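You operate a simulated robot arm through the tools that you are given. There is no shell and no other tool. Be economical: measure what you need, move in short steps, check, and stop when the job is done.

You are at the controls of a simulated robot arm. One attempt, no reset.

TASK
Swap the brown sample card for the black one and slide the tray in till the bridge lamp lights.
Fine: brown card into the purple tray; switch on and gain at 4 before the tray goes in.

Only the result counts: the job must be done as asked and must still hold three seconds after the hand-in. Knocking over, shifting, dropping, spilling or breaking anything else fails it.

THE ROBOT
A 7-joint arm with a two-finger parallel gripper, fixed in place. Base frame: the origin is at the foot of the arm, x ahead of it, y to its left, z up; the work surface is at about z = 820. Readings come in mm, rad, newtons and seconds.
With the tool pointing down near the work surface it reaches from about 240 to 680 mm from the base axis. Its first joint turns from -1.152 to 1.152 rad. Payload 2.4 kg.
The TCP is the grasp point between the finger pads, 30 mm short of the fingertips. In the tool frame z runs along the fingers and y along their closing line. Largest opening 94 mm; finger width 28, thickness 10; the body of the gripper, 50 by 96 mm, starts 55 mm behind the TCP.
Orientation is that of the tool frame in the base frame, as a unit quaternion [w, x, y, z]. With the fingers straight down and closing along the base's y, the tool's x points along the base's -x, its y along +y and its z along -z.

THE INTERFACE
- The arm moves only by the tool nudge_tool. Its argument "targets" is a list of rows, each an object of numbers (a shift or turn left out is 0, a gripper value left out holds the last): "tx", "ty", "tz": the shift along the tool's x, y, z in units of 30 mm (1.0 is 30 mm); "wx", "wy", "wz": the turn, a rotation vector about the tool's x, y, z in units of 5 degrees (1.0 is 5 degrees); "grip": the finger opening in mm, from 0 to 94. In form: [{"tx": .., "ty": .., "tz": .., "wx": .., "wy": .., "wz": .., "grip": ..}, ...]. A call has 1 to 8 rows; each row shifts and turns the commanded pose from where the row before left it, along the tool's axes as they then stand. A call with a number of a shift or a turn outside -1 to 1 is refused whole. Rows are played at 5 a second. More than 50 mm and 0.15 rad between two rows, or a gripper value outside its range, and nothing of the call is played. A pose out of reach is approached as far as the arm can. The call stops where the force on the tool passes 40 N (or 10 N more than at its start, if that is more) or the arm is blocked; 0.2 s more then pass. The fingers move at their own pace (about 153 mm/s each) and stop on an object; they squeeze with about 34 N. The grip force told is the motor's: it shows also when the fingers shut on nothing. Time passes only in rows, and 0.2 s behind the last, so rows that do not move let the fingers close. The reply holds the time, the measured pose of the TCP, the force on the tool along the base axes, the opening and the grip force, in the units named above and with some noise, with the torque about the TCP (base axes, N m) and any sound that the robot's microphone picked up.
- Cameras (640 x 400 px; columns grow to the right, rows downward): "scene" is fixed at [25.8, 458.9, 1456]; the picture's right is [-0.87, -0.49, 0.00], its down [-0.23, 0.40, -0.89] and it looks along [0.44, -0.77, -0.46] (base axes); focal length 353 px, centre (320, 200). "wrist" rides on the gripper at [76, 14, -102] in the tool frame; the picture's right is [-0.18, 0.98, 0.00], its down [-0.75, -0.14, -0.64] and it looks along [-0.63, -0.12, 0.77] (tool axes); focal length 243 px, centre (320, 200). There is no depth. A picture from a camera that has moved, and an enlarged one, comes with that camera's place and axes in the base frame and with its lens.
- grab_frame(camera): a new picture of that camera. No time passes.
- close_up(camera, box): a new picture of the part [left, top, right, bottom] of that camera's present view, enlarged. No time passes.
- finish_job(): hands the job in; it is judged then, once.

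Go step by step. Nothing tells you positions but the pictures and the camera data: compare them with the known pose of the tool, close in by small moves and look again before you grip or let go. The budget is 120 turns and 84 pictures, counting those below and the enlarged ones. Unless the task says otherwise, let go and move clear before handing in, and close with one line.

The tools are called as name(argument=value, ...) on one line, values as JSON. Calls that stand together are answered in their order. nudge_tool: Moves the arm, as the interface text tells. Its arguments: {"type":"object","properties":{"targets":{"type":"array"}},"required":["targets"]} The other tools are called the same way: grab_frame (camera) takes a picture; close_up (camera, box) takes an enlarged picture of a part of a camera's view; finish_job () hands the job in.

At the start:

```text
time: 0.0
eef_pos: [394.0, -188.3, 1205.6]
tool_rot: [0.0, -0.001, 1.0, -0.001]
wrist_force: [0.1, 0.9, -0.4]
torque: [0.01, 0.0, 0.04]
gripper_width: 93.9
finger_force: 0.2
```

scene: 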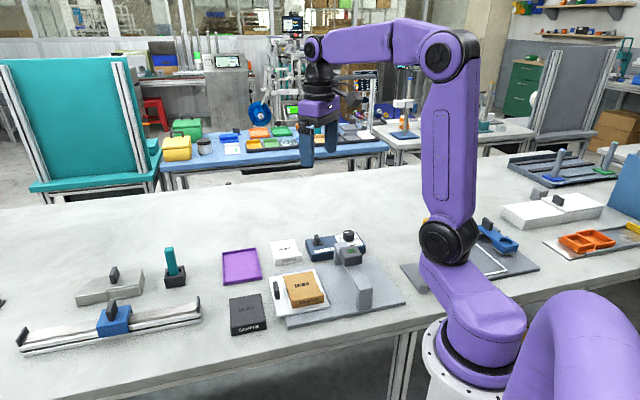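
wrist: 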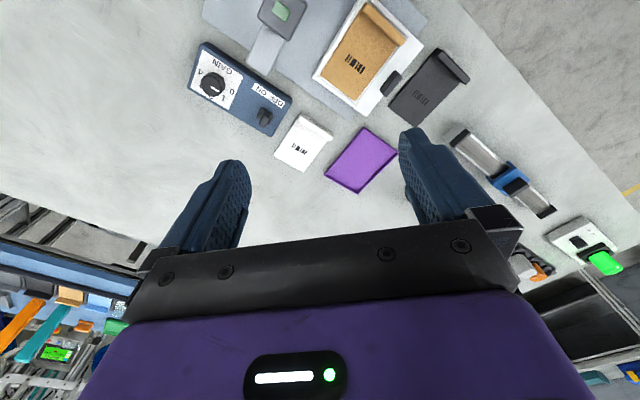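

I see the brown card on a white sliding tray, a black card beside it, a purple tray, and a blue control box with gain knob and on/off switch. I'll enlarge these views to measure.

close_up(camera="scene", box=[210, 220, 410, 345])

close_up(camera="wrist", box=[180, 0, 500, 200])

```text
3.20 times, centred on (310, 282) of scene
camera zoom: at [25.8, 458.9, 1456.0], right [-0.87, -0.49, 0.0], down [-0.23, 0.4, -0.89], along [0.44, -0.77, -0.46], focal length 1129 px, centre (352, -64)
```

zoom: 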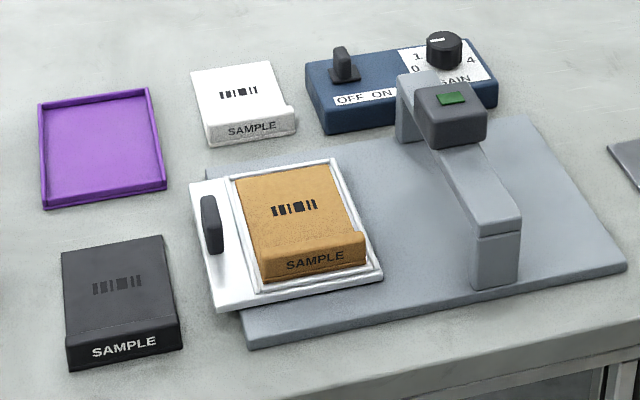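

```text
2.00 times, centred on (340, 100) of wrist
camera zoom: at [318.0, -174.3, 1307.6], right [0.18, 0.98, 0.0], down [0.75, -0.14, 0.64], along [0.63, -0.12, -0.77], focal length 485 px, centre (280, 400)
```

zoom: 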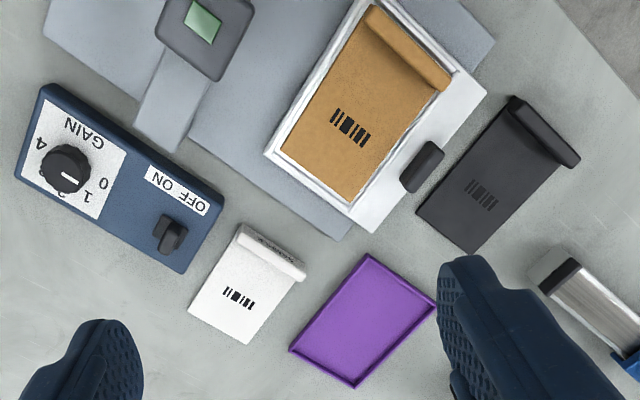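

The cards look about 80 x 120 mm with a raised ridge at one end, all turned about 45° to the base axes. I'll enlarge further to understand the ridge, the recess and the controls.

close_up(camera="scene", box=[265, 265, 337, 325])

close_up(camera="scene", box=[300, 225, 380, 275])

close_up(camera="scene", box=[215, 240, 279, 340])

```text
6.67 times, centred on (301, 295) of scene
camera zoom: at [25.8, 458.9, 1456.0], right [-0.87, -0.49, 0.0], down [-0.23, 0.4, -0.89], along [0.44, -0.77, -0.46], focal length 2352 px, centre (447, -433)
```

zoom: 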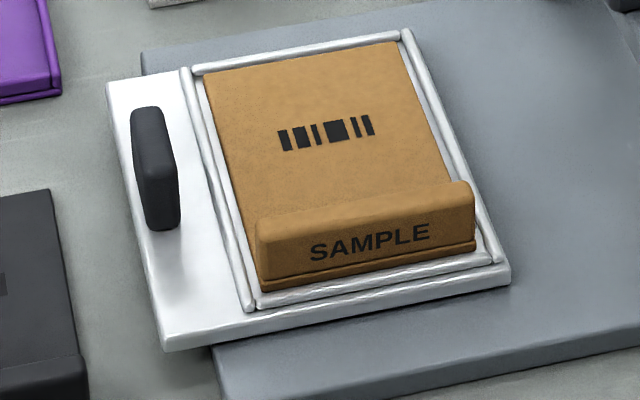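

```text
8.00 times, centred on (340, 250) of scene
camera zoom: at [25.8, 458.9, 1456.0], right [-0.87, -0.49, 0.0], down [-0.23, 0.4, -0.89], along [0.44, -0.77, -0.46], focal length 2822 px, centre (160, -200)
```

zoom: 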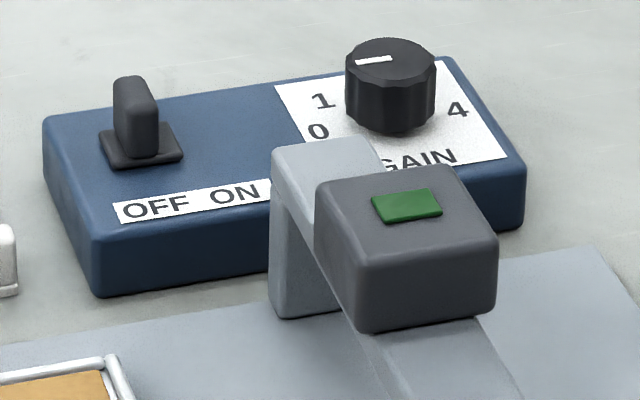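

```text
4.00 times, centred on (247, 290) of scene
camera zoom: at [25.8, 458.9, 1456.0], right [-0.87, -0.49, 0.0], down [-0.23, 0.4, -0.89], along [0.44, -0.77, -0.46], focal length 1411 px, centre (612, -160)
```

zoom: 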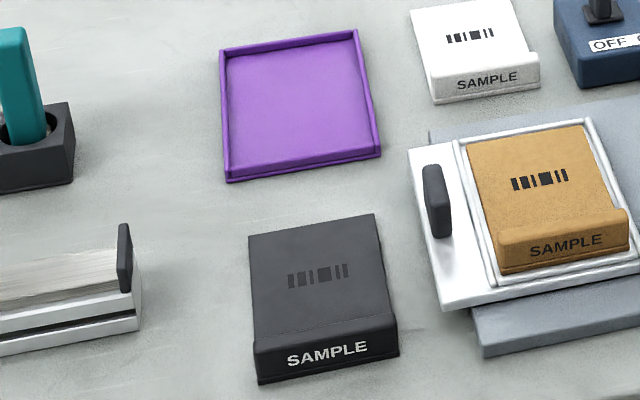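

Plan: turn the tool by -44° so the fingers close along the cards' long axis, descend partway, and look.

nudge_tool(targets=[{"wz": -1, "tz": 0.6}, {"wz": -1, "tz": 0.6}, {"wz": -1, "tz": 0.6}, {"wz": -1, "tz": 0.6}, {"wz": -1, "tz": 0.6}, {"wz": -1, "tz": 0.6}, {"wz": -1, "tz": 0.6}, {"wz": -1, "tz": 0.6}])

```text
time: 1.8
eef_pos: [394.8, -189.7, 1061.6]
tool_rot: [0.0, -0.343, 0.939, 0.0]
wrist_force: [-0.1, -0.7, 0.8]
torque: [0.01, 0.0, 0.03]
gripper_width: 93.6
finger_force: 0.0
```

Rotation is as expected; now I shift over the brown card's ridge and look with the wrist camera.

nudge_tool(targets=[{"tx": -0.4, "ty": 0.85, "wz": -0.8}, {"tx": -0.4, "ty": 0.85}, {"tx": -0.4, "ty": 0.85}, {"tx": -0.4, "ty": 0.85}, {"tz": 0}])

grab_frame(camera="wrist")

grab_frame(camera="scene")

```text
time: 3.0
eef_pos: [361.2, -82.3, 1062.1]
tool_rot: [0.0, -0.374, 0.927, 0.001]
wrist_force: [0.2, 0.1, -1.1]
torque: [-0.01, 0.01, -0.04]
gripper_width: 94.2
finger_force: 0.1
```

```text
76 pictures are left
camera wrist: at [294.8, -122.8, 1164.7], right [-0.55, 0.83, 0.0], down [0.64, 0.42, 0.64], along [0.54, 0.35, -0.77], focal length 243 px, centre (320, 200)
```

wrist: 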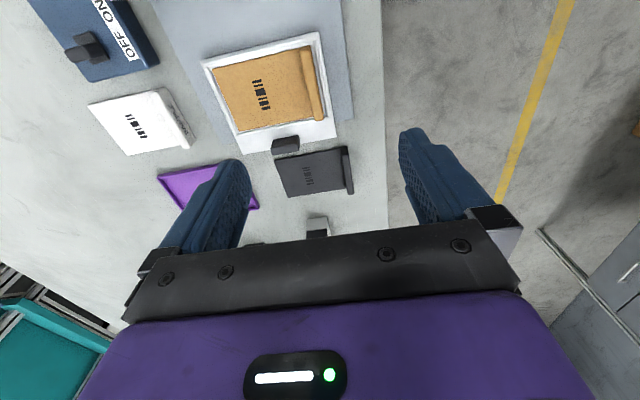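

```text
75 pictures are left
```

scene: 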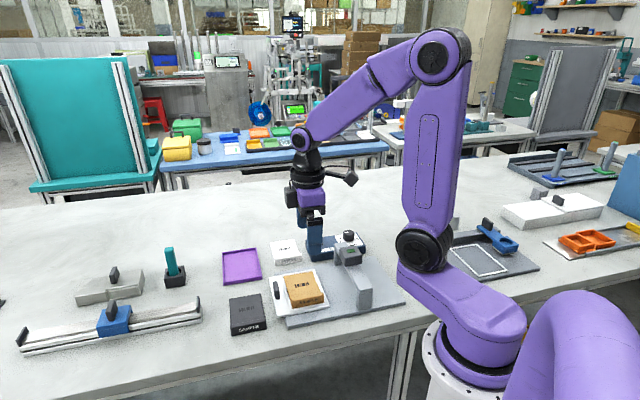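

close_up(camera="wrist", box=[180, 20, 380, 145])

close_up(camera="wrist", box=[240, 100, 400, 200])

```text
3.20 times, centred on (280, 82) of wrist
camera zoom: at [294.8, -122.8, 1164.7], right [-0.55, 0.83, 0.0], down [0.64, 0.42, 0.64], along [0.54, 0.35, -0.77], focal length 776 px, centre (448, 576)
```

zoom: 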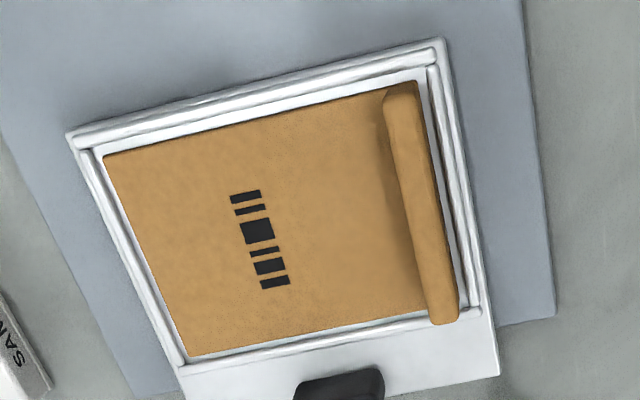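

```text
4.00 times, centred on (320, 150) of wrist
camera zoom: at [294.8, -122.8, 1164.7], right [-0.55, 0.83, 0.0], down [0.64, 0.42, 0.64], along [0.54, 0.35, -0.77], focal length 970 px, centre (320, 400)
```

zoom: 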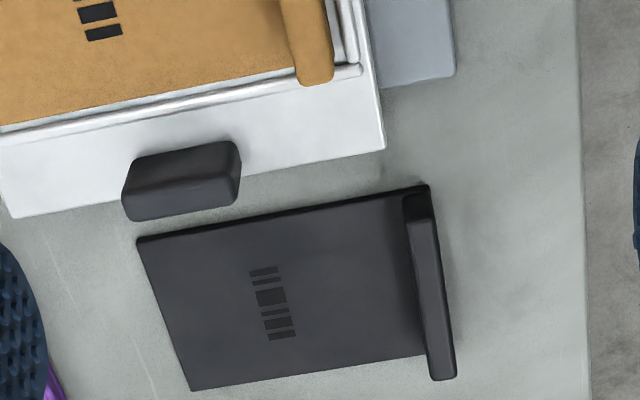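

Tray edges lie at about 135°/45°, and the brown ridge centre is near (368, -88), top z about 856. I'll align and descend partway, with the opening reduced.

nudge_tool(targets=[{"ty": -0.3, "wz": -0.2, "grip": 60}, {"tz": 1}, {"tz": 1}, {"tz": 1}, {"tz": 1}, {"tz": 0.6}, {"tz": 0}])

grab_frame(camera="wrist")

close_up(camera="scene", box=[240, 200, 400, 320])

```text
time: 4.6
eef_pos: [365.5, -88.3, 924.3]
tool_rot: [0.0, -0.382, 0.924, 0.0]
wrist_force: [0.2, 0.1, 0.3]
torque: [-0.02, 0.01, -0.01]
gripper_width: 60.0
finger_force: 0.1
```

```text
72 pictures are left
camera wrist: at [301.1, -131.4, 1026.4], right [-0.56, 0.83, 0.0], down [0.63, 0.43, 0.64], along [0.53, 0.36, -0.77], focal length 243 px, centre (320, 200)
```

wrist: 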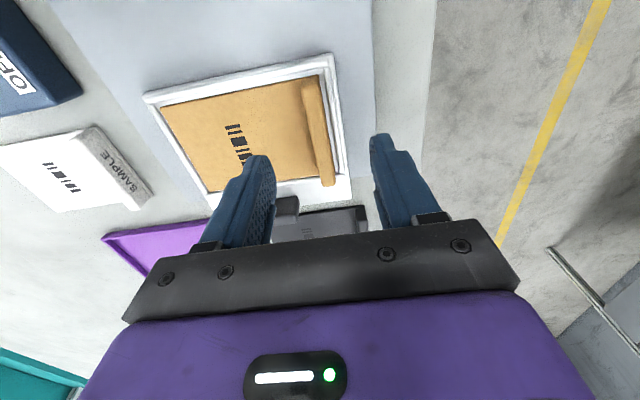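

```text
3.33 times, centred on (320, 260) of scene
camera zoom: at [25.8, 458.9, 1456.0], right [-0.87, -0.49, 0.0], down [-0.23, 0.4, -0.89], along [0.44, -0.77, -0.46], focal length 1176 px, centre (320, 0)
```

zoom: 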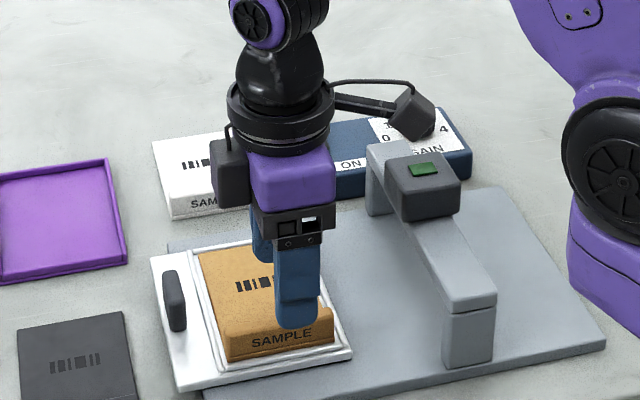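

The ridge sits centred under the TCP (within about 2 mm). Descending so that the tips are just above the card's surface.

nudge_tool(targets=[{"tz": 0.8, "grip": 50}, {"tz": 0.8}, {"tz": 0}])

grab_frame(camera="wrist")

close_up(camera="scene", box=[265, 255, 345, 315])

```text
time: 5.4
eef_pos: [365.8, -88.4, 875.8]
tool_rot: [0.001, -0.383, 0.924, -0.001]
wrist_force: [-4.8, -1.6, 34.1]
torque: [-0.76, -0.47, -0.1]
gripper_width: 48.5
finger_force: 0.0
```

```text
70 pictures are left
camera wrist: at [301.6, -131.2, 977.8], right [-0.56, 0.83, 0.0], down [0.63, 0.43, 0.64], along [0.53, 0.36, -0.77], focal length 243 px, centre (320, 200)
```

wrist: 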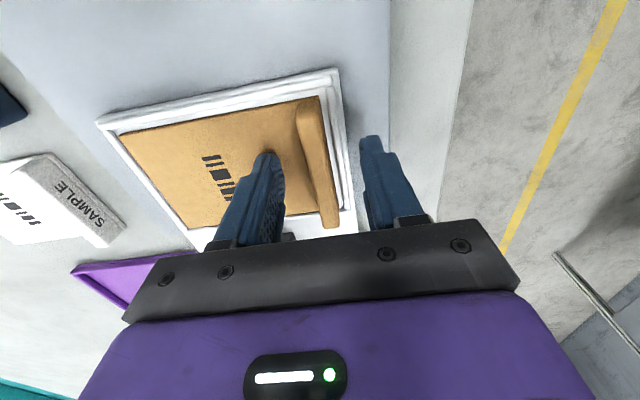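

```text
6.67 times, centred on (305, 285) of scene
camera zoom: at [25.2, 459.0, 1456.0], right [-0.87, -0.49, 0.0], down [-0.23, 0.4, -0.89], along [0.44, -0.77, -0.46], focal length 2352 px, centre (420, -367)
```

zoom: 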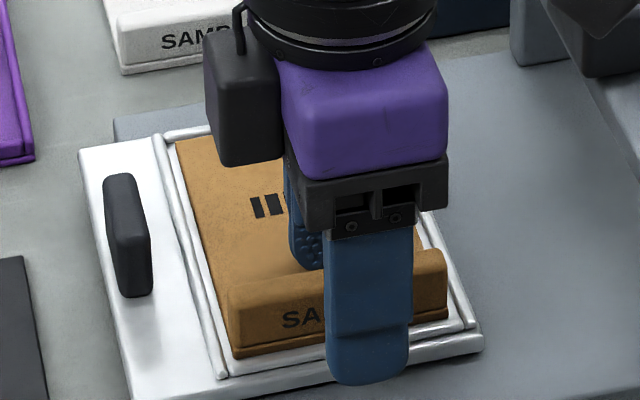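

The inner finger touched the card surface (z about 846). I back off 3 mm, then close on the ridge.

nudge_tool(targets=[{"tz": -0.1}, {"tz": 0, "grip": 50}])

```text
time: 6.0
eef_pos: [366.1, -86.7, 879.4]
tool_rot: [0.0, -0.384, 0.923, 0.001]
wrist_force: [-0.3, -0.2, 0.7]
torque: [0.03, 0.0, -0.03]
gripper_width: 49.9
finger_force: 0.0
```

nudge_tool(targets=[{"grip": 30}, {"grip": 20}, {"grip": 8}, {"grip": 2}, {"grip": 2}])

grab_frame(camera="wrist")

close_up(camera="scene", box=[265, 255, 345, 315])

```text
time: 7.2
eef_pos: [366.3, -87.2, 878.0]
tool_rot: [0.0, -0.383, 0.924, 0.0]
wrist_force: [-0.9, -0.2, -0.5]
torque: [0.0, 0.01, -0.03]
gripper_width: 11.0
finger_force: 34.0
```

```text
68 pictures are left
camera wrist: at [301.6, -131.2, 980.4], right [-0.57, 0.82, 0.0], down [0.63, 0.43, 0.64], along [0.53, 0.36, -0.77], focal length 243 px, centre (320, 200)
```

wrist: 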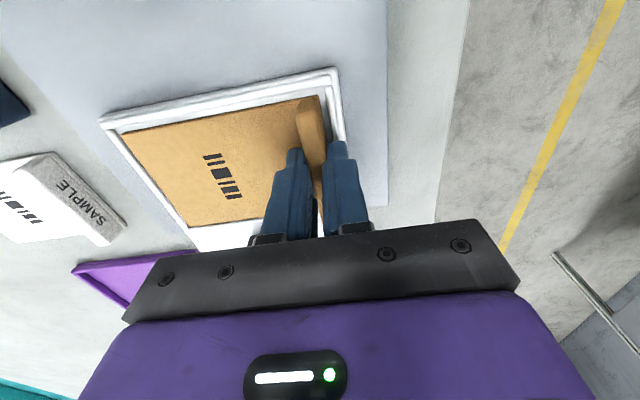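

```text
6.67 times, centred on (305, 285) of scene
camera zoom: at [25.8, 458.9, 1456.0], right [-0.87, -0.49, 0.0], down [-0.23, 0.4, -0.89], along [0.44, -0.77, -0.46], focal length 2352 px, centre (420, -367)
```

zoom: 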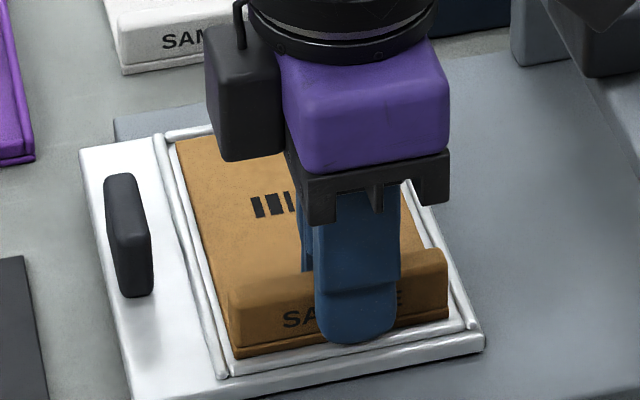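

Grip is firm on an 11 mm ridge. I lift straight up and check.

nudge_tool(targets=[{"tz": -0.3}, {"tz": -0.5}, {"tz": -1}, {"tz": -1}, {"tz": 0}])

grab_frame(camera="wrist")

close_up(camera="scene", box=[215, 215, 375, 335])

```text
time: 8.4
eef_pos: [364.9, -89.3, 962.1]
tool_rot: [0.0, -0.383, 0.924, 0.0]
wrist_force: [-0.6, -0.6, -0.1]
torque: [-0.01, 0.02, -0.02]
gripper_width: 10.7
finger_force: 34.3
```

```text
66 pictures are left
camera wrist: at [300.8, -132.6, 1064.8], right [-0.57, 0.82, 0.0], down [0.63, 0.43, 0.64], along [0.53, 0.36, -0.77], focal length 243 px, centre (320, 200)
```

wrist: 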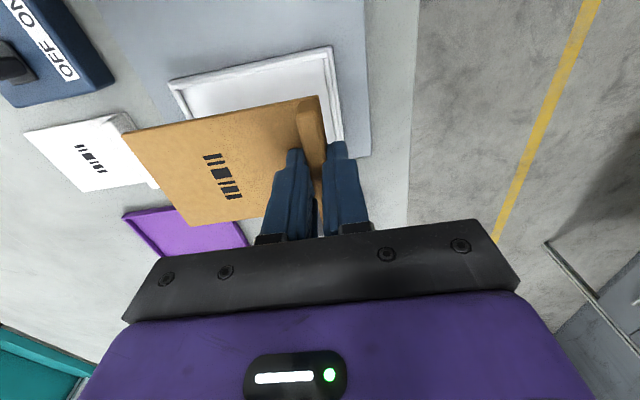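

```text
3.33 times, centred on (295, 275) of scene
camera zoom: at [25.8, 458.9, 1456.0], right [-0.87, -0.49, 0.0], down [-0.23, 0.4, -0.89], along [0.44, -0.77, -0.46], focal length 1176 px, centre (403, -50)
```

zoom: 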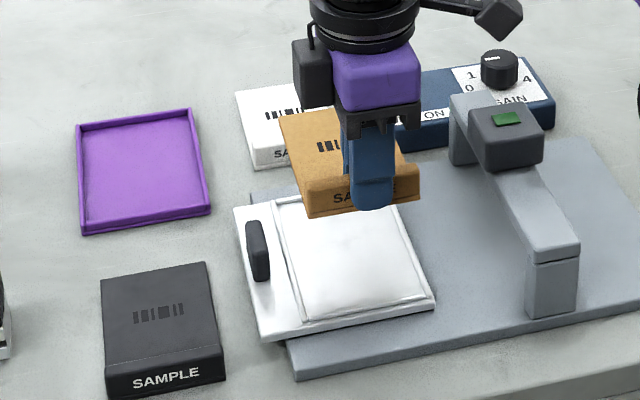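

The card came out level and the tray stayed put. Purple tray centre is about (620, -134); the held card's centre lies about 48 mm along -y' from the TCP, so I move the TCP to about (583, -102).

nudge_tool(targets=[{"tx": -0.8, "ty": -0.9}, {"tx": -0.8, "ty": -0.9}, {"tx": -0.8, "ty": -0.9}, {"tx": -0.8, "ty": -0.9}, {"tx": -0.8, "ty": -0.9}, {"tx": -0.8, "ty": -0.9}, {"tz": 0}])

grab_frame(camera="wrist")

close_up(camera="scene", box=[190, 190, 310, 290])

```text
time: 10.0
eef_pos: [582.7, -99.7, 962.5]
tool_rot: [0.0, -0.383, 0.924, 0.001]
wrist_force: [-0.7, 0.1, -1.5]
torque: [-0.02, 0.03, 0.01]
gripper_width: 10.9
finger_force: 34.0
```

```text
64 pictures are left
camera wrist: at [519.2, -143.9, 1065.2], right [-0.57, 0.82, 0.0], down [0.63, 0.43, 0.64], along [0.53, 0.36, -0.77], focal length 243 px, centre (320, 200)
```

wrist: 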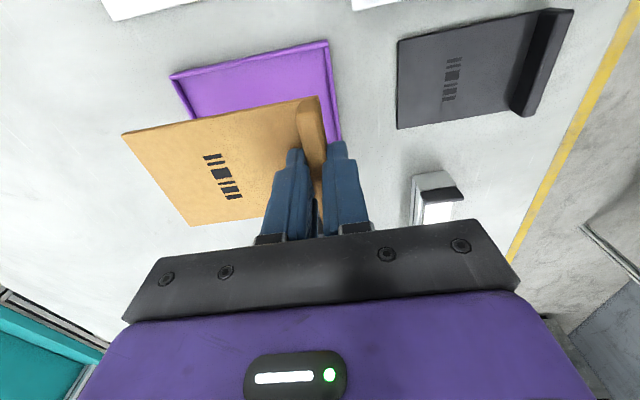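

```text
4.00 times, centred on (250, 240) of scene
camera zoom: at [25.8, 458.9, 1456.0], right [-0.87, -0.49, 0.0], down [-0.23, 0.4, -0.89], along [0.44, -0.77, -0.46], focal length 1411 px, centre (600, 40)
```

zoom: 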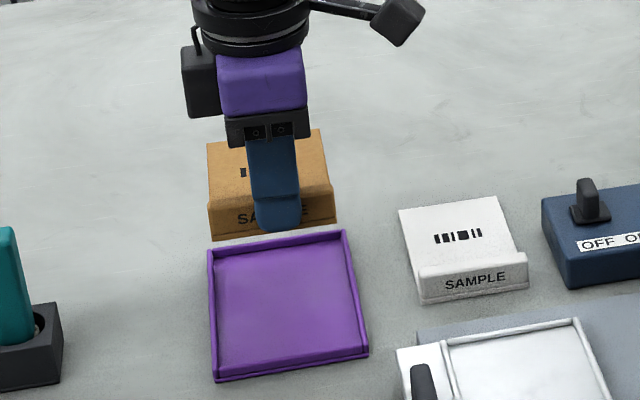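

In the tool frame the tray's centre is at about (-3, -54) and the card's at (-3.5, -48.5). I shift 5 mm along -y' and descend most of the way.

nudge_tool(targets=[{"ty": -0.17}, {"tz": 0.8}, {"tz": 0.8}, {"tz": 0.7}, {"tz": 0}])

grab_frame(camera="wrist")

close_up(camera="scene", box=[200, 220, 280, 290])

```text
time: 11.2
eef_pos: [586.7, -103.9, 892.7]
tool_rot: [0.0, -0.383, 0.924, 0.0]
wrist_force: [1.4, 0.0, -0.5]
torque: [0.01, 0.01, 0.01]
gripper_width: 11.0
finger_force: 34.4
```

```text
62 pictures are left
camera wrist: at [522.4, -148.0, 995.6], right [-0.57, 0.82, 0.0], down [0.63, 0.43, 0.64], along [0.53, 0.36, -0.77], focal length 243 px, centre (320, 200)
```

wrist: 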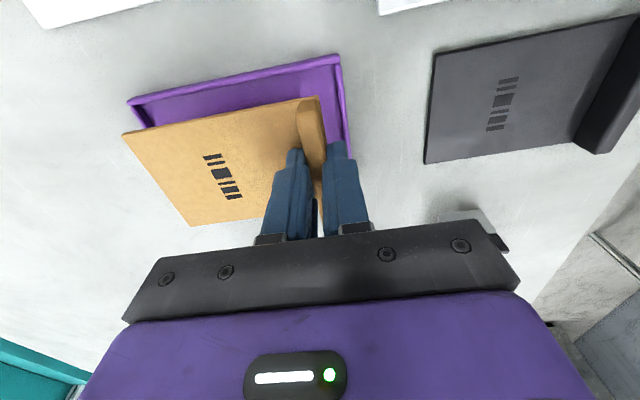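

```text
5.71 times, centred on (240, 255) of scene
camera zoom: at [25.8, 458.9, 1456.0], right [-0.87, -0.49, 0.0], down [-0.23, 0.4, -0.89], along [0.44, -0.77, -0.46], focal length 2016 px, centre (777, -114)
```

zoom: 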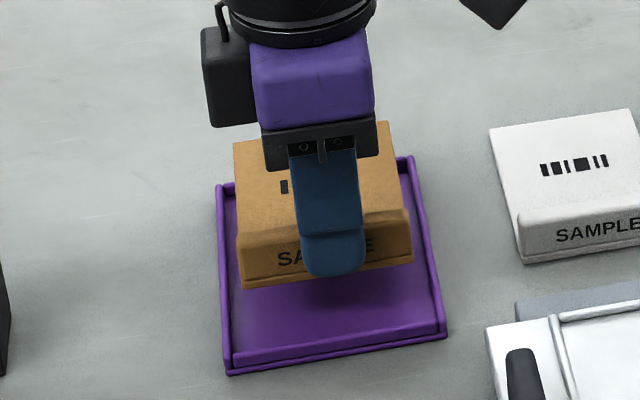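

Card is now centred over the purple tray within about 2 mm. Lowering in small steps until it touches.

nudge_tool(targets=[{"tx": 0.05, "tz": 0.25}, {"tz": 0.2}, {"tz": 0.15}, {"tz": 0.1}, {"tz": 0}])

```text
time: 12.4
eef_pos: [584.3, -106.7, 872.1]
tool_rot: [0.0, -0.383, 0.924, 0.0]
wrist_force: [0.0, 0.0, -0.6]
torque: [0.0, 0.02, 0.0]
gripper_width: 11.0
finger_force: 33.5
```

nudge_tool(targets=[{"tz": 0.1}, {"tz": 0.1}, {"tz": 0}])

close_up(camera="scene", box=[200, 220, 280, 290])

```text
time: 13.2
eef_pos: [586.3, -104.5, 867.2]
tool_rot: [-0.001, -0.382, 0.924, 0.001]
wrist_force: [-0.1, 0.3, 1.1]
torque: [0.02, 0.02, -0.01]
gripper_width: 10.8
finger_force: 34.7
```

```text
5.71 times, centred on (240, 255) of scene
camera zoom: at [25.8, 458.9, 1456.0], right [-0.87, -0.49, 0.0], down [-0.23, 0.4, -0.89], along [0.44, -0.77, -0.46], focal length 2016 px, centre (777, -114)
```

zoom: 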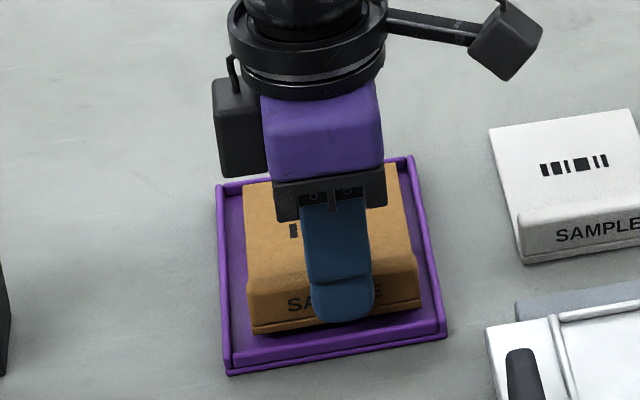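

Still a little above the floor; I keep lowering in 2–3 mm steps.

nudge_tool(targets=[{"tz": 0.1}, {"tz": 0.1}, {"tz": 0}])

```text
time: 14.0
eef_pos: [586.5, -105.4, 861.6]
tool_rot: [0.001, -0.383, 0.924, 0.0]
wrist_force: [-1.2, 0.7, 2.9]
torque: [-0.02, 0.03, -0.01]
gripper_width: 10.9
finger_force: 34.0
```

nudge_tool(targets=[{"tz": 0.07}, {"tz": 0}])

close_up(camera="scene", box=[200, 220, 280, 290])

```text
time: 14.6
eef_pos: [586.7, -104.5, 860.7]
tool_rot: [0.003, -0.383, 0.924, -0.001]
wrist_force: [-6.7, 2.1, 34.2]
torque: [-0.06, 0.33, -0.02]
gripper_width: 11.0
finger_force: 34.2
```

```text
5.71 times, centred on (240, 255) of scene
camera zoom: at [24.9, 459.1, 1456.0], right [-0.87, -0.49, 0.0], down [-0.23, 0.4, -0.89], along [0.44, -0.77, -0.46], focal length 2016 px, centre (777, -114)
```

zoom: 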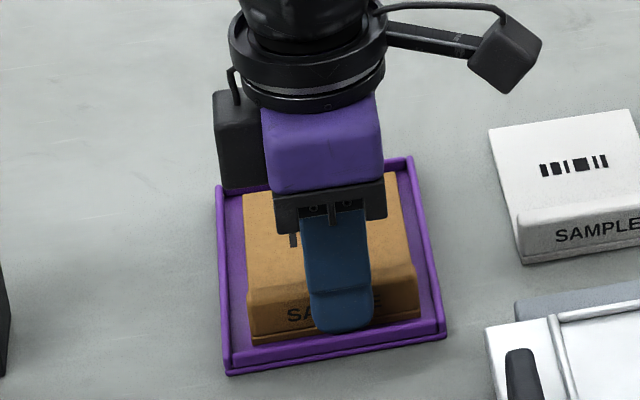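

Contact at TCP z about 861, with the card inside the rim. I ease the load, open, and lift clear.

nudge_tool(targets=[{"tz": -0.06}, {"grip": 20}, {"grip": 40}, {"grip": 40}, {"tz": -0.6}, {"tz": -1}, {"tz": -1}, {"tz": -1}])

close_up(camera="scene", box=[200, 220, 360, 340])

grab_frame(camera="wrist")

```text
time: 16.4
eef_pos: [586.1, -104.7, 967.9]
tool_rot: [-0.001, -0.383, 0.924, 0.0]
wrist_force: [-0.7, 0.8, 0.2]
torque: [0.03, 0.0, -0.01]
gripper_width: 40.0
finger_force: 0.1
```

```text
3.33 times, centred on (280, 280) of scene
camera zoom: at [25.8, 459.0, 1456.0], right [-0.87, -0.49, 0.0], down [-0.23, 0.4, -0.89], along [0.44, -0.77, -0.46], focal length 1176 px, centre (453, -67)
```

zoom: 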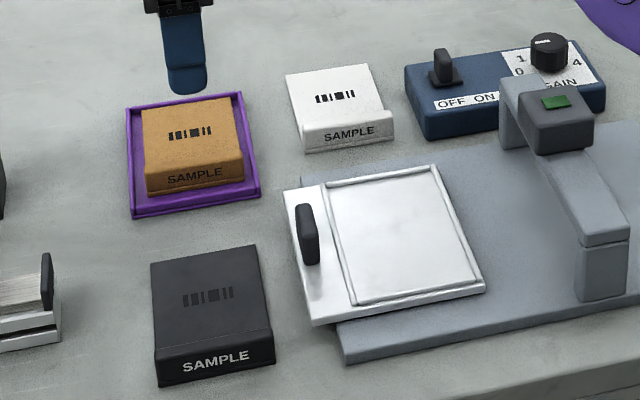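

```text
57 pictures are left
camera wrist: at [521.4, -148.6, 1070.1], right [-0.57, 0.82, 0.0], down [0.63, 0.43, 0.64], along [0.53, 0.36, -0.77], focal length 243 px, centre (320, 200)
```

wrist: 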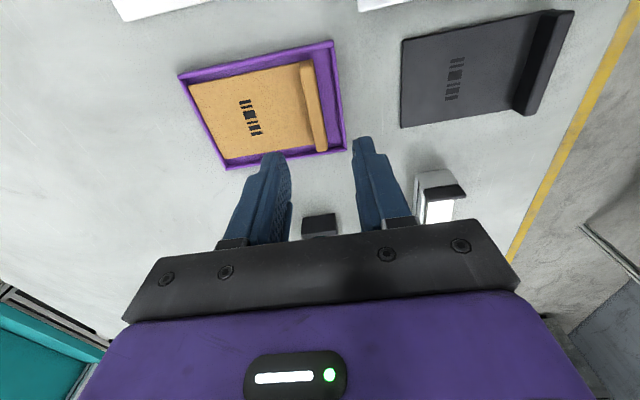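

Brown card is settled in the purple tray. Next the black card: its ridge is about 190 mm along +y' from here.

nudge_tool(targets=[{"ty": 1, "grip": 60}, {"ty": 1}, {"ty": 1}, {"ty": 1}, {"ty": 1}, {"ty": 1}, {"ty": 0.3}, {"tz": 0.6}])

close_up(camera="wrist", box=[140, 20, 460, 220])

```text
time: 18.2
eef_pos: [449.9, 28.3, 950.0]
tool_rot: [0.0, -0.384, 0.923, 0.0]
wrist_force: [0.0, 0.6, 0.1]
torque: [0.0, -0.01, 0.0]
gripper_width: 60.1
finger_force: 0.1
```

```text
2.00 times, centred on (300, 120) of wrist
camera zoom: at [386.3, -15.1, 1051.9], right [-0.57, 0.82, 0.0], down [0.63, 0.43, 0.64], along [0.53, 0.36, -0.77], focal length 485 px, centre (360, 360)
```

zoom: 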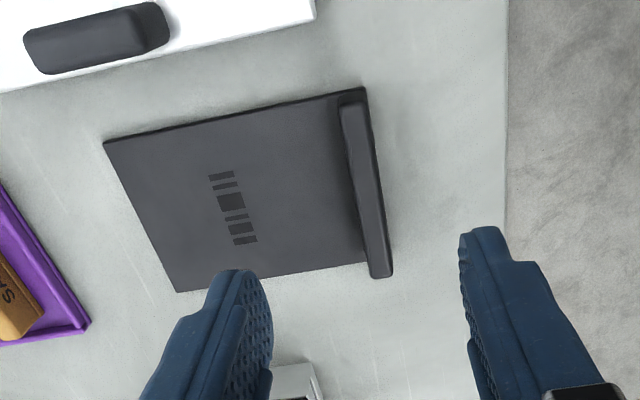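

Black card is parallel to the tool axes. I make a small correction, descend, and check again near the card.

nudge_tool(targets=[{"tx": -0.08, "ty": 0.15, "grip": 50}, {"tz": 0.8}, {"tz": 0.7}, {"tz": 0}])

grab_frame(camera="wrist")

close_up(camera="scene", box=[210, 260, 300, 345])

```text
time: 19.2
eef_pos: [450.0, 32.8, 904.5]
tool_rot: [-0.001, -0.382, 0.924, 0.0]
wrist_force: [-1.0, -0.6, 0.4]
torque: [0.0, -0.01, 0.0]
gripper_width: 49.9
finger_force: 0.2
```

```text
55 pictures are left
camera wrist: at [385.5, -10.2, 1006.5], right [-0.57, 0.82, 0.0], down [0.63, 0.43, 0.64], along [0.53, 0.36, -0.77], focal length 243 px, centre (320, 200)
```

wrist: 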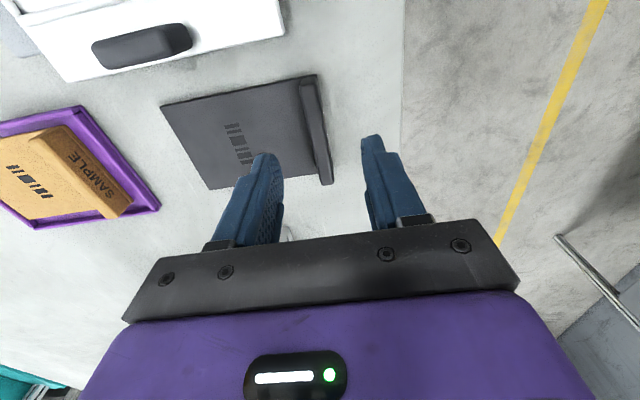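

```text
4.71 times, centred on (255, 302) of scene
camera zoom: at [25.8, 458.9, 1456.0], right [-0.87, -0.49, 0.0], down [-0.23, 0.4, -0.89], along [0.44, -0.77, -0.46], focal length 1660 px, centre (626, -282)
```

zoom: 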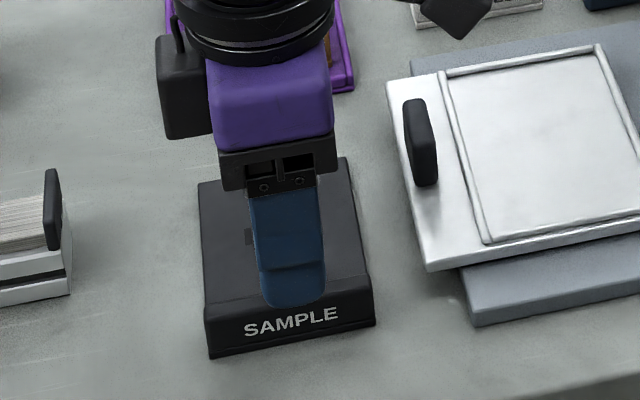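

Alignment matches the earlier grip within 2 mm. Descending to the equivalent grip height (TCP about 859).

nudge_tool(targets=[{"tz": 0.7}, {"tz": 0.6}, {"tz": 0.1}, {"tz": 0}])

```text
time: 20.2
eef_pos: [451.2, 33.6, 862.4]
tool_rot: [0.0, -0.383, 0.924, -0.001]
wrist_force: [-0.2, 0.6, 0.4]
torque: [0.0, -0.02, 0.01]
gripper_width: 50.1
finger_force: 0.1
```

nudge_tool(targets=[{"tz": 0.1}, {"tz": 0}])

```text
time: 20.8
eef_pos: [449.6, 32.9, 860.5]
tool_rot: [0.0, -0.382, 0.924, 0.0]
wrist_force: [0.4, -0.2, 0.8]
torque: [-0.01, 0.0, 0.03]
gripper_width: 50.1
finger_force: 0.1
```

nudge_tool(targets=[{"grip": 30}, {"grip": 20}, {"grip": 8}, {"grip": 2}, {"grip": 2}])

grab_frame(camera="wrist")

```text
time: 22.0
eef_pos: [449.8, 34.6, 860.5]
tool_rot: [0.0, -0.382, 0.924, 0.0]
wrist_force: [0.4, -0.5, 2.7]
torque: [0.13, -0.13, 0.01]
gripper_width: 10.9
finger_force: 33.8
```

```text
53 pictures are left
camera wrist: at [385.8, -9.8, 962.3], right [-0.57, 0.83, 0.0], down [0.63, 0.43, 0.64], along [0.53, 0.36, -0.77], focal length 243 px, centre (320, 200)
```

wrist: 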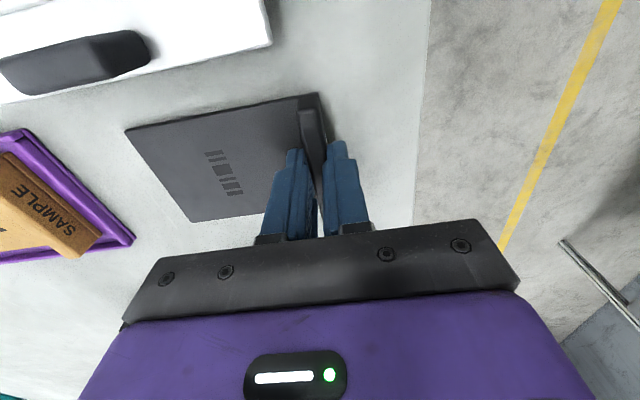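

Black card is gripped nearly the same as brown was (about 2.6 mm offset along the ridge). Lifting and moving over the slide tray.

nudge_tool(targets=[{"tz": -0.4}, {"tz": -1}, {"tz": -1}, {"tz": -1}, {"tx": 1, "ty": -0.2}, {"tx": 1, "ty": -0.2}, {"tx": 1, "ty": -0.2}, {"tx": 1, "ty": -0.2}])

nudge_tool(targets=[{"tx": 0.75, "ty": -0.1}, {"tz": 0.3}, {"tz": 0}])

grab_frame(camera="wrist")

close_up(camera="scene", box=[250, 230, 350, 330])

```text
time: 23.8
eef_pos: [381.2, -67.5, 962.1]
tool_rot: [0.0, -0.383, 0.924, 0.0]
wrist_force: [0.4, -0.2, -1.2]
torque: [0.0, 0.02, 0.02]
gripper_width: 11.0
finger_force: 33.7
```

```text
time: 24.6
eef_pos: [369.3, -86.9, 952.1]
tool_rot: [0.0, -0.383, 0.924, -0.001]
wrist_force: [0.1, 0.3, -1.5]
torque: [0.02, 0.03, -0.01]
gripper_width: 11.0
finger_force: 33.8
```

```text
52 pictures are left
camera wrist: at [304.0, -129.6, 1054.7], right [-0.57, 0.82, 0.0], down [0.63, 0.43, 0.64], along [0.53, 0.36, -0.77], focal length 243 px, centre (320, 200)
```

wrist: 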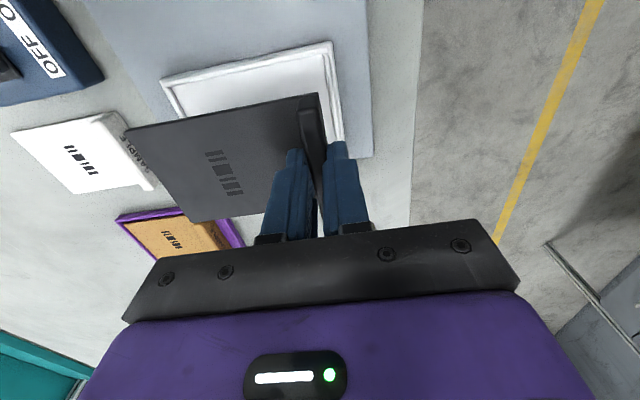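

```text
4.00 times, centred on (300, 280) of scene
camera zoom: at [25.8, 458.9, 1456.0], right [-0.87, -0.49, 0.0], down [-0.23, 0.4, -0.89], along [0.44, -0.77, -0.46], focal length 1411 px, centre (400, -120)
```

zoom: 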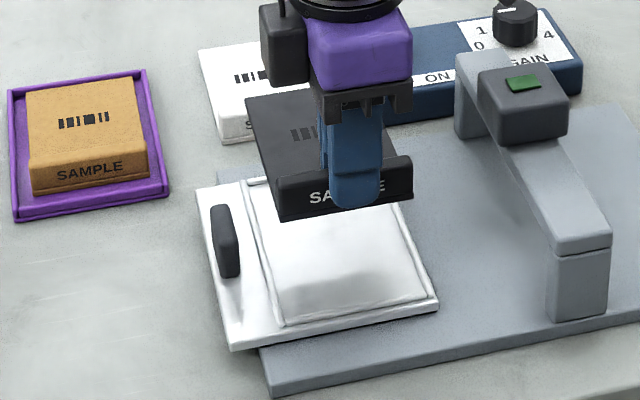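

nudge_tool(targets=[{"tz": 0.8}, {"tz": 0.8}, {"tz": 0}])

grab_frame(camera="wrist")

close_up(camera="scene", box=[260, 250, 340, 320])

```text
time: 25.4
eef_pos: [369.8, -88.0, 904.8]
tool_rot: [0.0, -0.382, 0.924, -0.001]
wrist_force: [1.0, 0.2, -1.3]
torque: [0.03, 0.03, -0.01]
gripper_width: 11.1
finger_force: 34.5
```

```text
50 pictures are left
camera wrist: at [304.7, -130.7, 1006.5], right [-0.57, 0.82, 0.0], down [0.63, 0.43, 0.64], along [0.53, 0.36, -0.77], focal length 243 px, centre (320, 200)
```

wrist: 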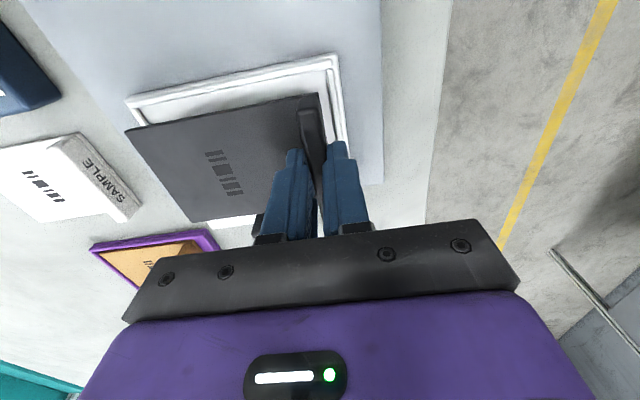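

```text
5.71 times, centred on (300, 285) of scene
camera zoom: at [25.8, 458.9, 1456.0], right [-0.87, -0.49, 0.0], down [-0.23, 0.4, -0.89], along [0.44, -0.77, -0.46], focal length 2016 px, centre (434, -286)
```

zoom: 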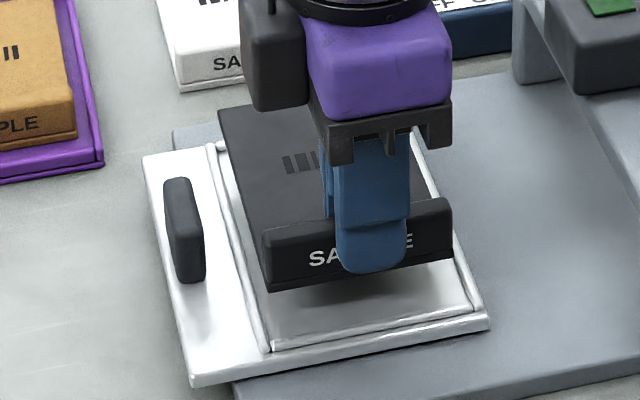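

Card is aligned with the recess within about 1 mm. Lowering gently.

nudge_tool(targets=[{"tx": -0.02, "ty": 0.03, "tz": 0.2}, {"tz": 0.2}, {"tz": 0.15}, {"tz": 0}])

close_up(camera="wrist", box=[80, 40, 400, 240])

close_up(camera="scene", box=[260, 250, 340, 320])

```text
time: 26.4
eef_pos: [368.6, -85.1, 888.8]
tool_rot: [0.0, -0.383, 0.924, 0.0]
wrist_force: [0.3, 0.5, -1.0]
torque: [0.03, 0.03, 0.02]
gripper_width: 11.1
finger_force: 34.6
```

```text
2.00 times, centred on (240, 140) of wrist
camera zoom: at [303.9, -129.2, 990.3], right [-0.57, 0.82, 0.0], down [0.63, 0.43, 0.64], along [0.53, 0.36, -0.77], focal length 485 px, centre (480, 320)
```

zoom: 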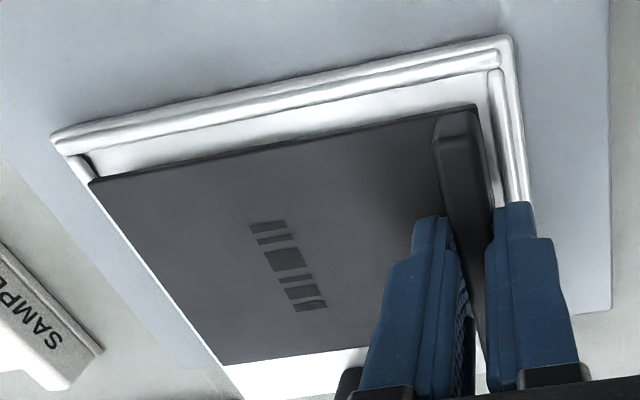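

```text
5.71 times, centred on (300, 285) of scene
camera zoom: at [25.8, 458.9, 1456.0], right [-0.87, -0.49, 0.0], down [-0.23, 0.4, -0.89], along [0.44, -0.77, -0.46], focal length 2016 px, centre (434, -286)
```

zoom: 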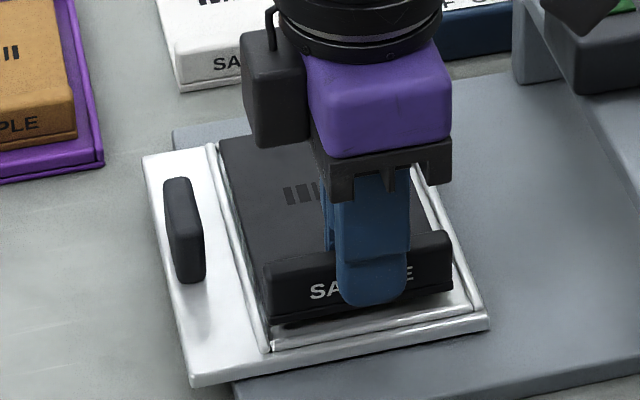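

nudge_tool(targets=[{"tz": 0.1}, {"tz": 0.07}, {"tz": 0}])

nudge_tool(targets=[{"tz": 0.07}, {"tz": 0}])

close_up(camera="wrist", box=[80, 40, 400, 240])

close_up(camera="scene", box=[260, 250, 340, 320])

```text
time: 27.2
eef_pos: [368.3, -86.4, 881.8]
tool_rot: [0.0, -0.383, 0.924, 0.0]
wrist_force: [0.1, -0.9, -0.9]
torque: [0.01, 0.02, 0.02]
gripper_width: 10.7
finger_force: 34.1
```

```text
time: 27.8
eef_pos: [367.2, -85.6, 881.4]
tool_rot: [0.0, -0.383, 0.924, -0.001]
wrist_force: [-3.6, 0.1, 23.7]
torque: [0.2, -0.15, -0.02]
gripper_width: 11.1
finger_force: 33.9
```

```text
2.00 times, centred on (240, 140) of wrist
camera zoom: at [303.5, -129.5, 983.5], right [-0.57, 0.82, 0.0], down [0.63, 0.43, 0.64], along [0.53, 0.36, -0.77], focal length 485 px, centre (480, 320)
```

zoom: 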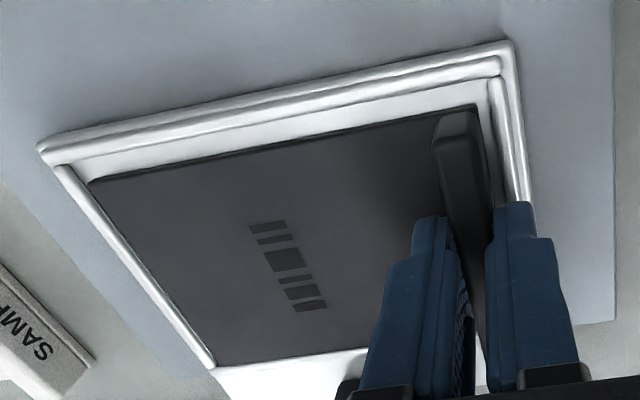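

```text
5.71 times, centred on (300, 285) of scene
camera zoom: at [25.4, 459.0, 1456.0], right [-0.87, -0.49, 0.0], down [-0.23, 0.4, -0.89], along [0.44, -0.77, -0.46], focal length 2016 px, centre (434, -286)
```

zoom: 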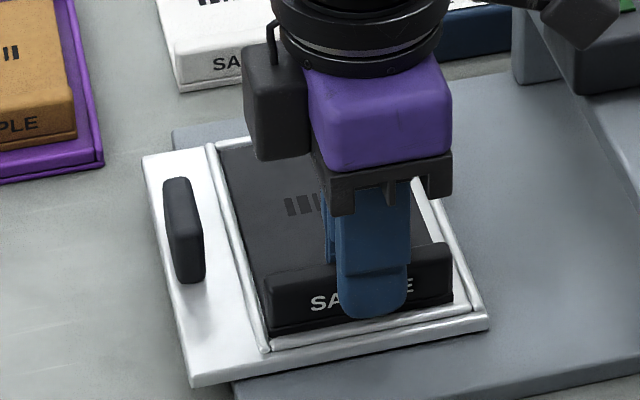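

The card touched, but it seems about 2–3 mm too close to the handle-side rim. I lift slightly, shift toward the bridge side and look.

nudge_tool(targets=[{"tz": -0.25}, {"tx": 0.08}, {"tz": 0}])

close_up(camera="scene", box=[275, 270, 325, 310])

```text
time: 28.6
eef_pos: [366.6, -87.5, 888.0]
tool_rot: [0.0, -0.383, 0.924, 0.001]
wrist_force: [0.5, 0.2, -0.2]
torque: [0.04, 0.03, 0.01]
gripper_width: 10.9
finger_force: 33.9
```

```text
10.00 times, centred on (300, 290) of scene
camera zoom: at [25.8, 458.9, 1456.0], right [-0.87, -0.49, 0.0], down [-0.23, 0.4, -0.89], along [0.44, -0.77, -0.46], focal length 3527 px, centre (520, -700)
```

zoom: 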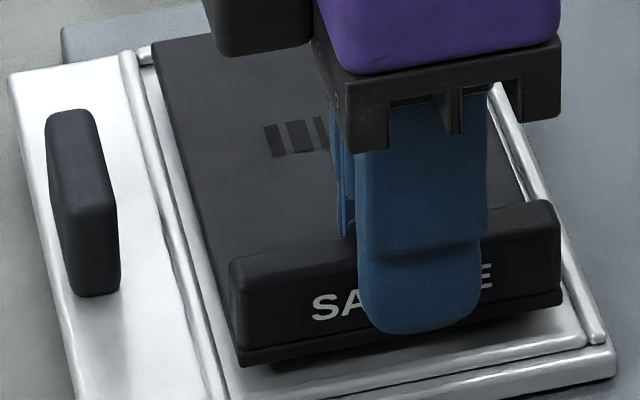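

nudge_tool(targets=[{"tz": 0.15}, {"tz": 0.1}, {"tz": 0}])

close_up(camera="scene", box=[275, 270, 325, 310])

```text
time: 29.4
eef_pos: [367.1, -87.4, 881.2]
tool_rot: [0.0, -0.383, 0.924, 0.0]
wrist_force: [-1.6, 1.0, 13.2]
torque: [0.12, -0.07, 0.03]
gripper_width: 10.9
finger_force: 33.8
```

```text
10.00 times, centred on (300, 290) of scene
camera zoom: at [25.5, 459.0, 1456.0], right [-0.87, -0.49, 0.0], down [-0.23, 0.4, -0.89], along [0.44, -0.77, -0.46], focal length 3527 px, centre (520, -700)
```

zoom: 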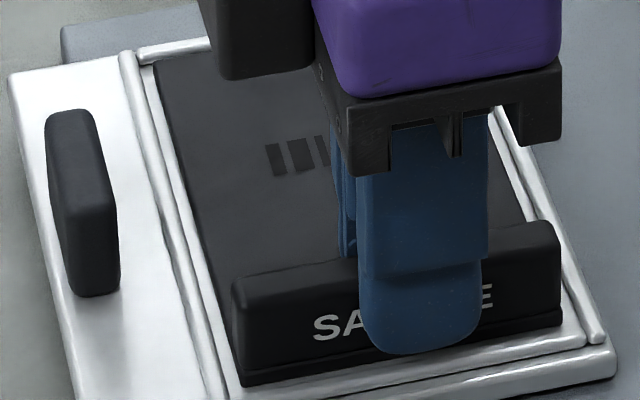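

Contact at the same height with even gaps, so it's on the recess floor. Releasing.

nudge_tool(targets=[{"tz": -0.02}, {"grip": 20}, {"grip": 36}, {"grip": 36}, {"tz": -0.6}, {"tz": -1}, {"tz": -1}, {"tz": -1}])

close_up(camera="scene", box=[255, 245, 345, 320])

grab_frame(camera="wrist")

```text
time: 31.2
eef_pos: [365.1, -88.8, 990.6]
tool_rot: [0.0, -0.383, 0.924, 0.0]
wrist_force: [0.3, 0.5, -0.3]
torque: [-0.02, 0.0, 0.04]
gripper_width: 36.2
finger_force: 0.1
```

```text
5.33 times, centred on (300, 282) of scene
camera zoom: at [25.8, 458.9, 1456.0], right [-0.87, -0.49, 0.0], down [-0.23, 0.4, -0.89], along [0.44, -0.77, -0.46], focal length 1881 px, centre (427, -240)
```

zoom: 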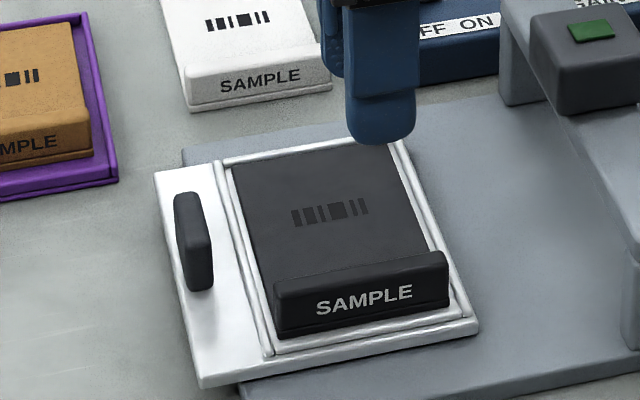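

```text
41 pictures are left
camera wrist: at [301.0, -131.5, 1092.3], right [-0.57, 0.82, 0.0], down [0.63, 0.43, 0.64], along [0.53, 0.36, -0.77], focal length 243 px, centre (320, 200)
```

wrist: 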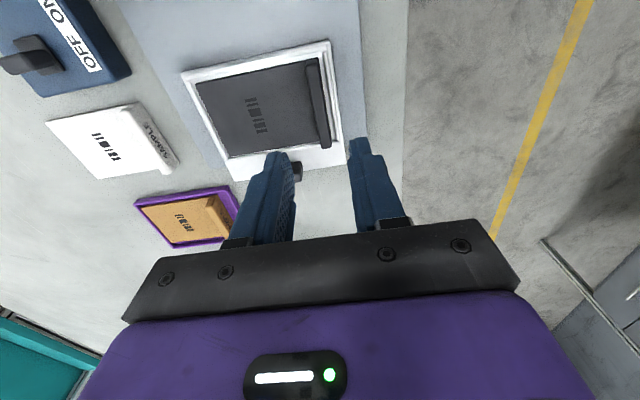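

Black card is seated in the recess. Now I go to the control box and inspect the switch and knob.

nudge_tool(targets=[{"tz": -1}, {"tx": 0.6, "ty": -1}, {"tx": 0.6, "ty": -1}, {"tx": 0.6, "ty": -1}, {"tx": 0.6, "ty": -1}, {"tx": 0.6, "ty": -1}, {"tx": 0.6, "ty": -1}, {"tx": 0.6, "ty": -1}])

grab_frame(camera="wrist")

```text
time: 33.0
eef_pos: [425.8, -324.5, 1019.9]
tool_rot: [0.0, -0.383, 0.924, 0.001]
wrist_force: [-0.2, -0.1, -0.2]
torque: [0.04, 0.01, 0.02]
gripper_width: 36.0
finger_force: 0.0
```

```text
40 pictures are left
camera wrist: at [361.9, -367.9, 1121.5], right [-0.56, 0.83, 0.0], down [0.63, 0.43, 0.64], along [0.53, 0.36, -0.77], focal length 243 px, centre (320, 200)
```

wrist: 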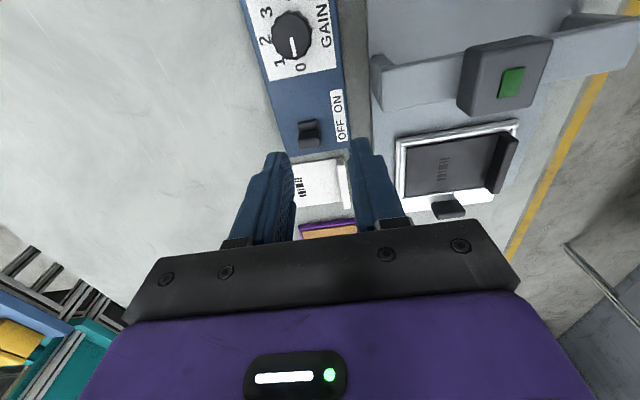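

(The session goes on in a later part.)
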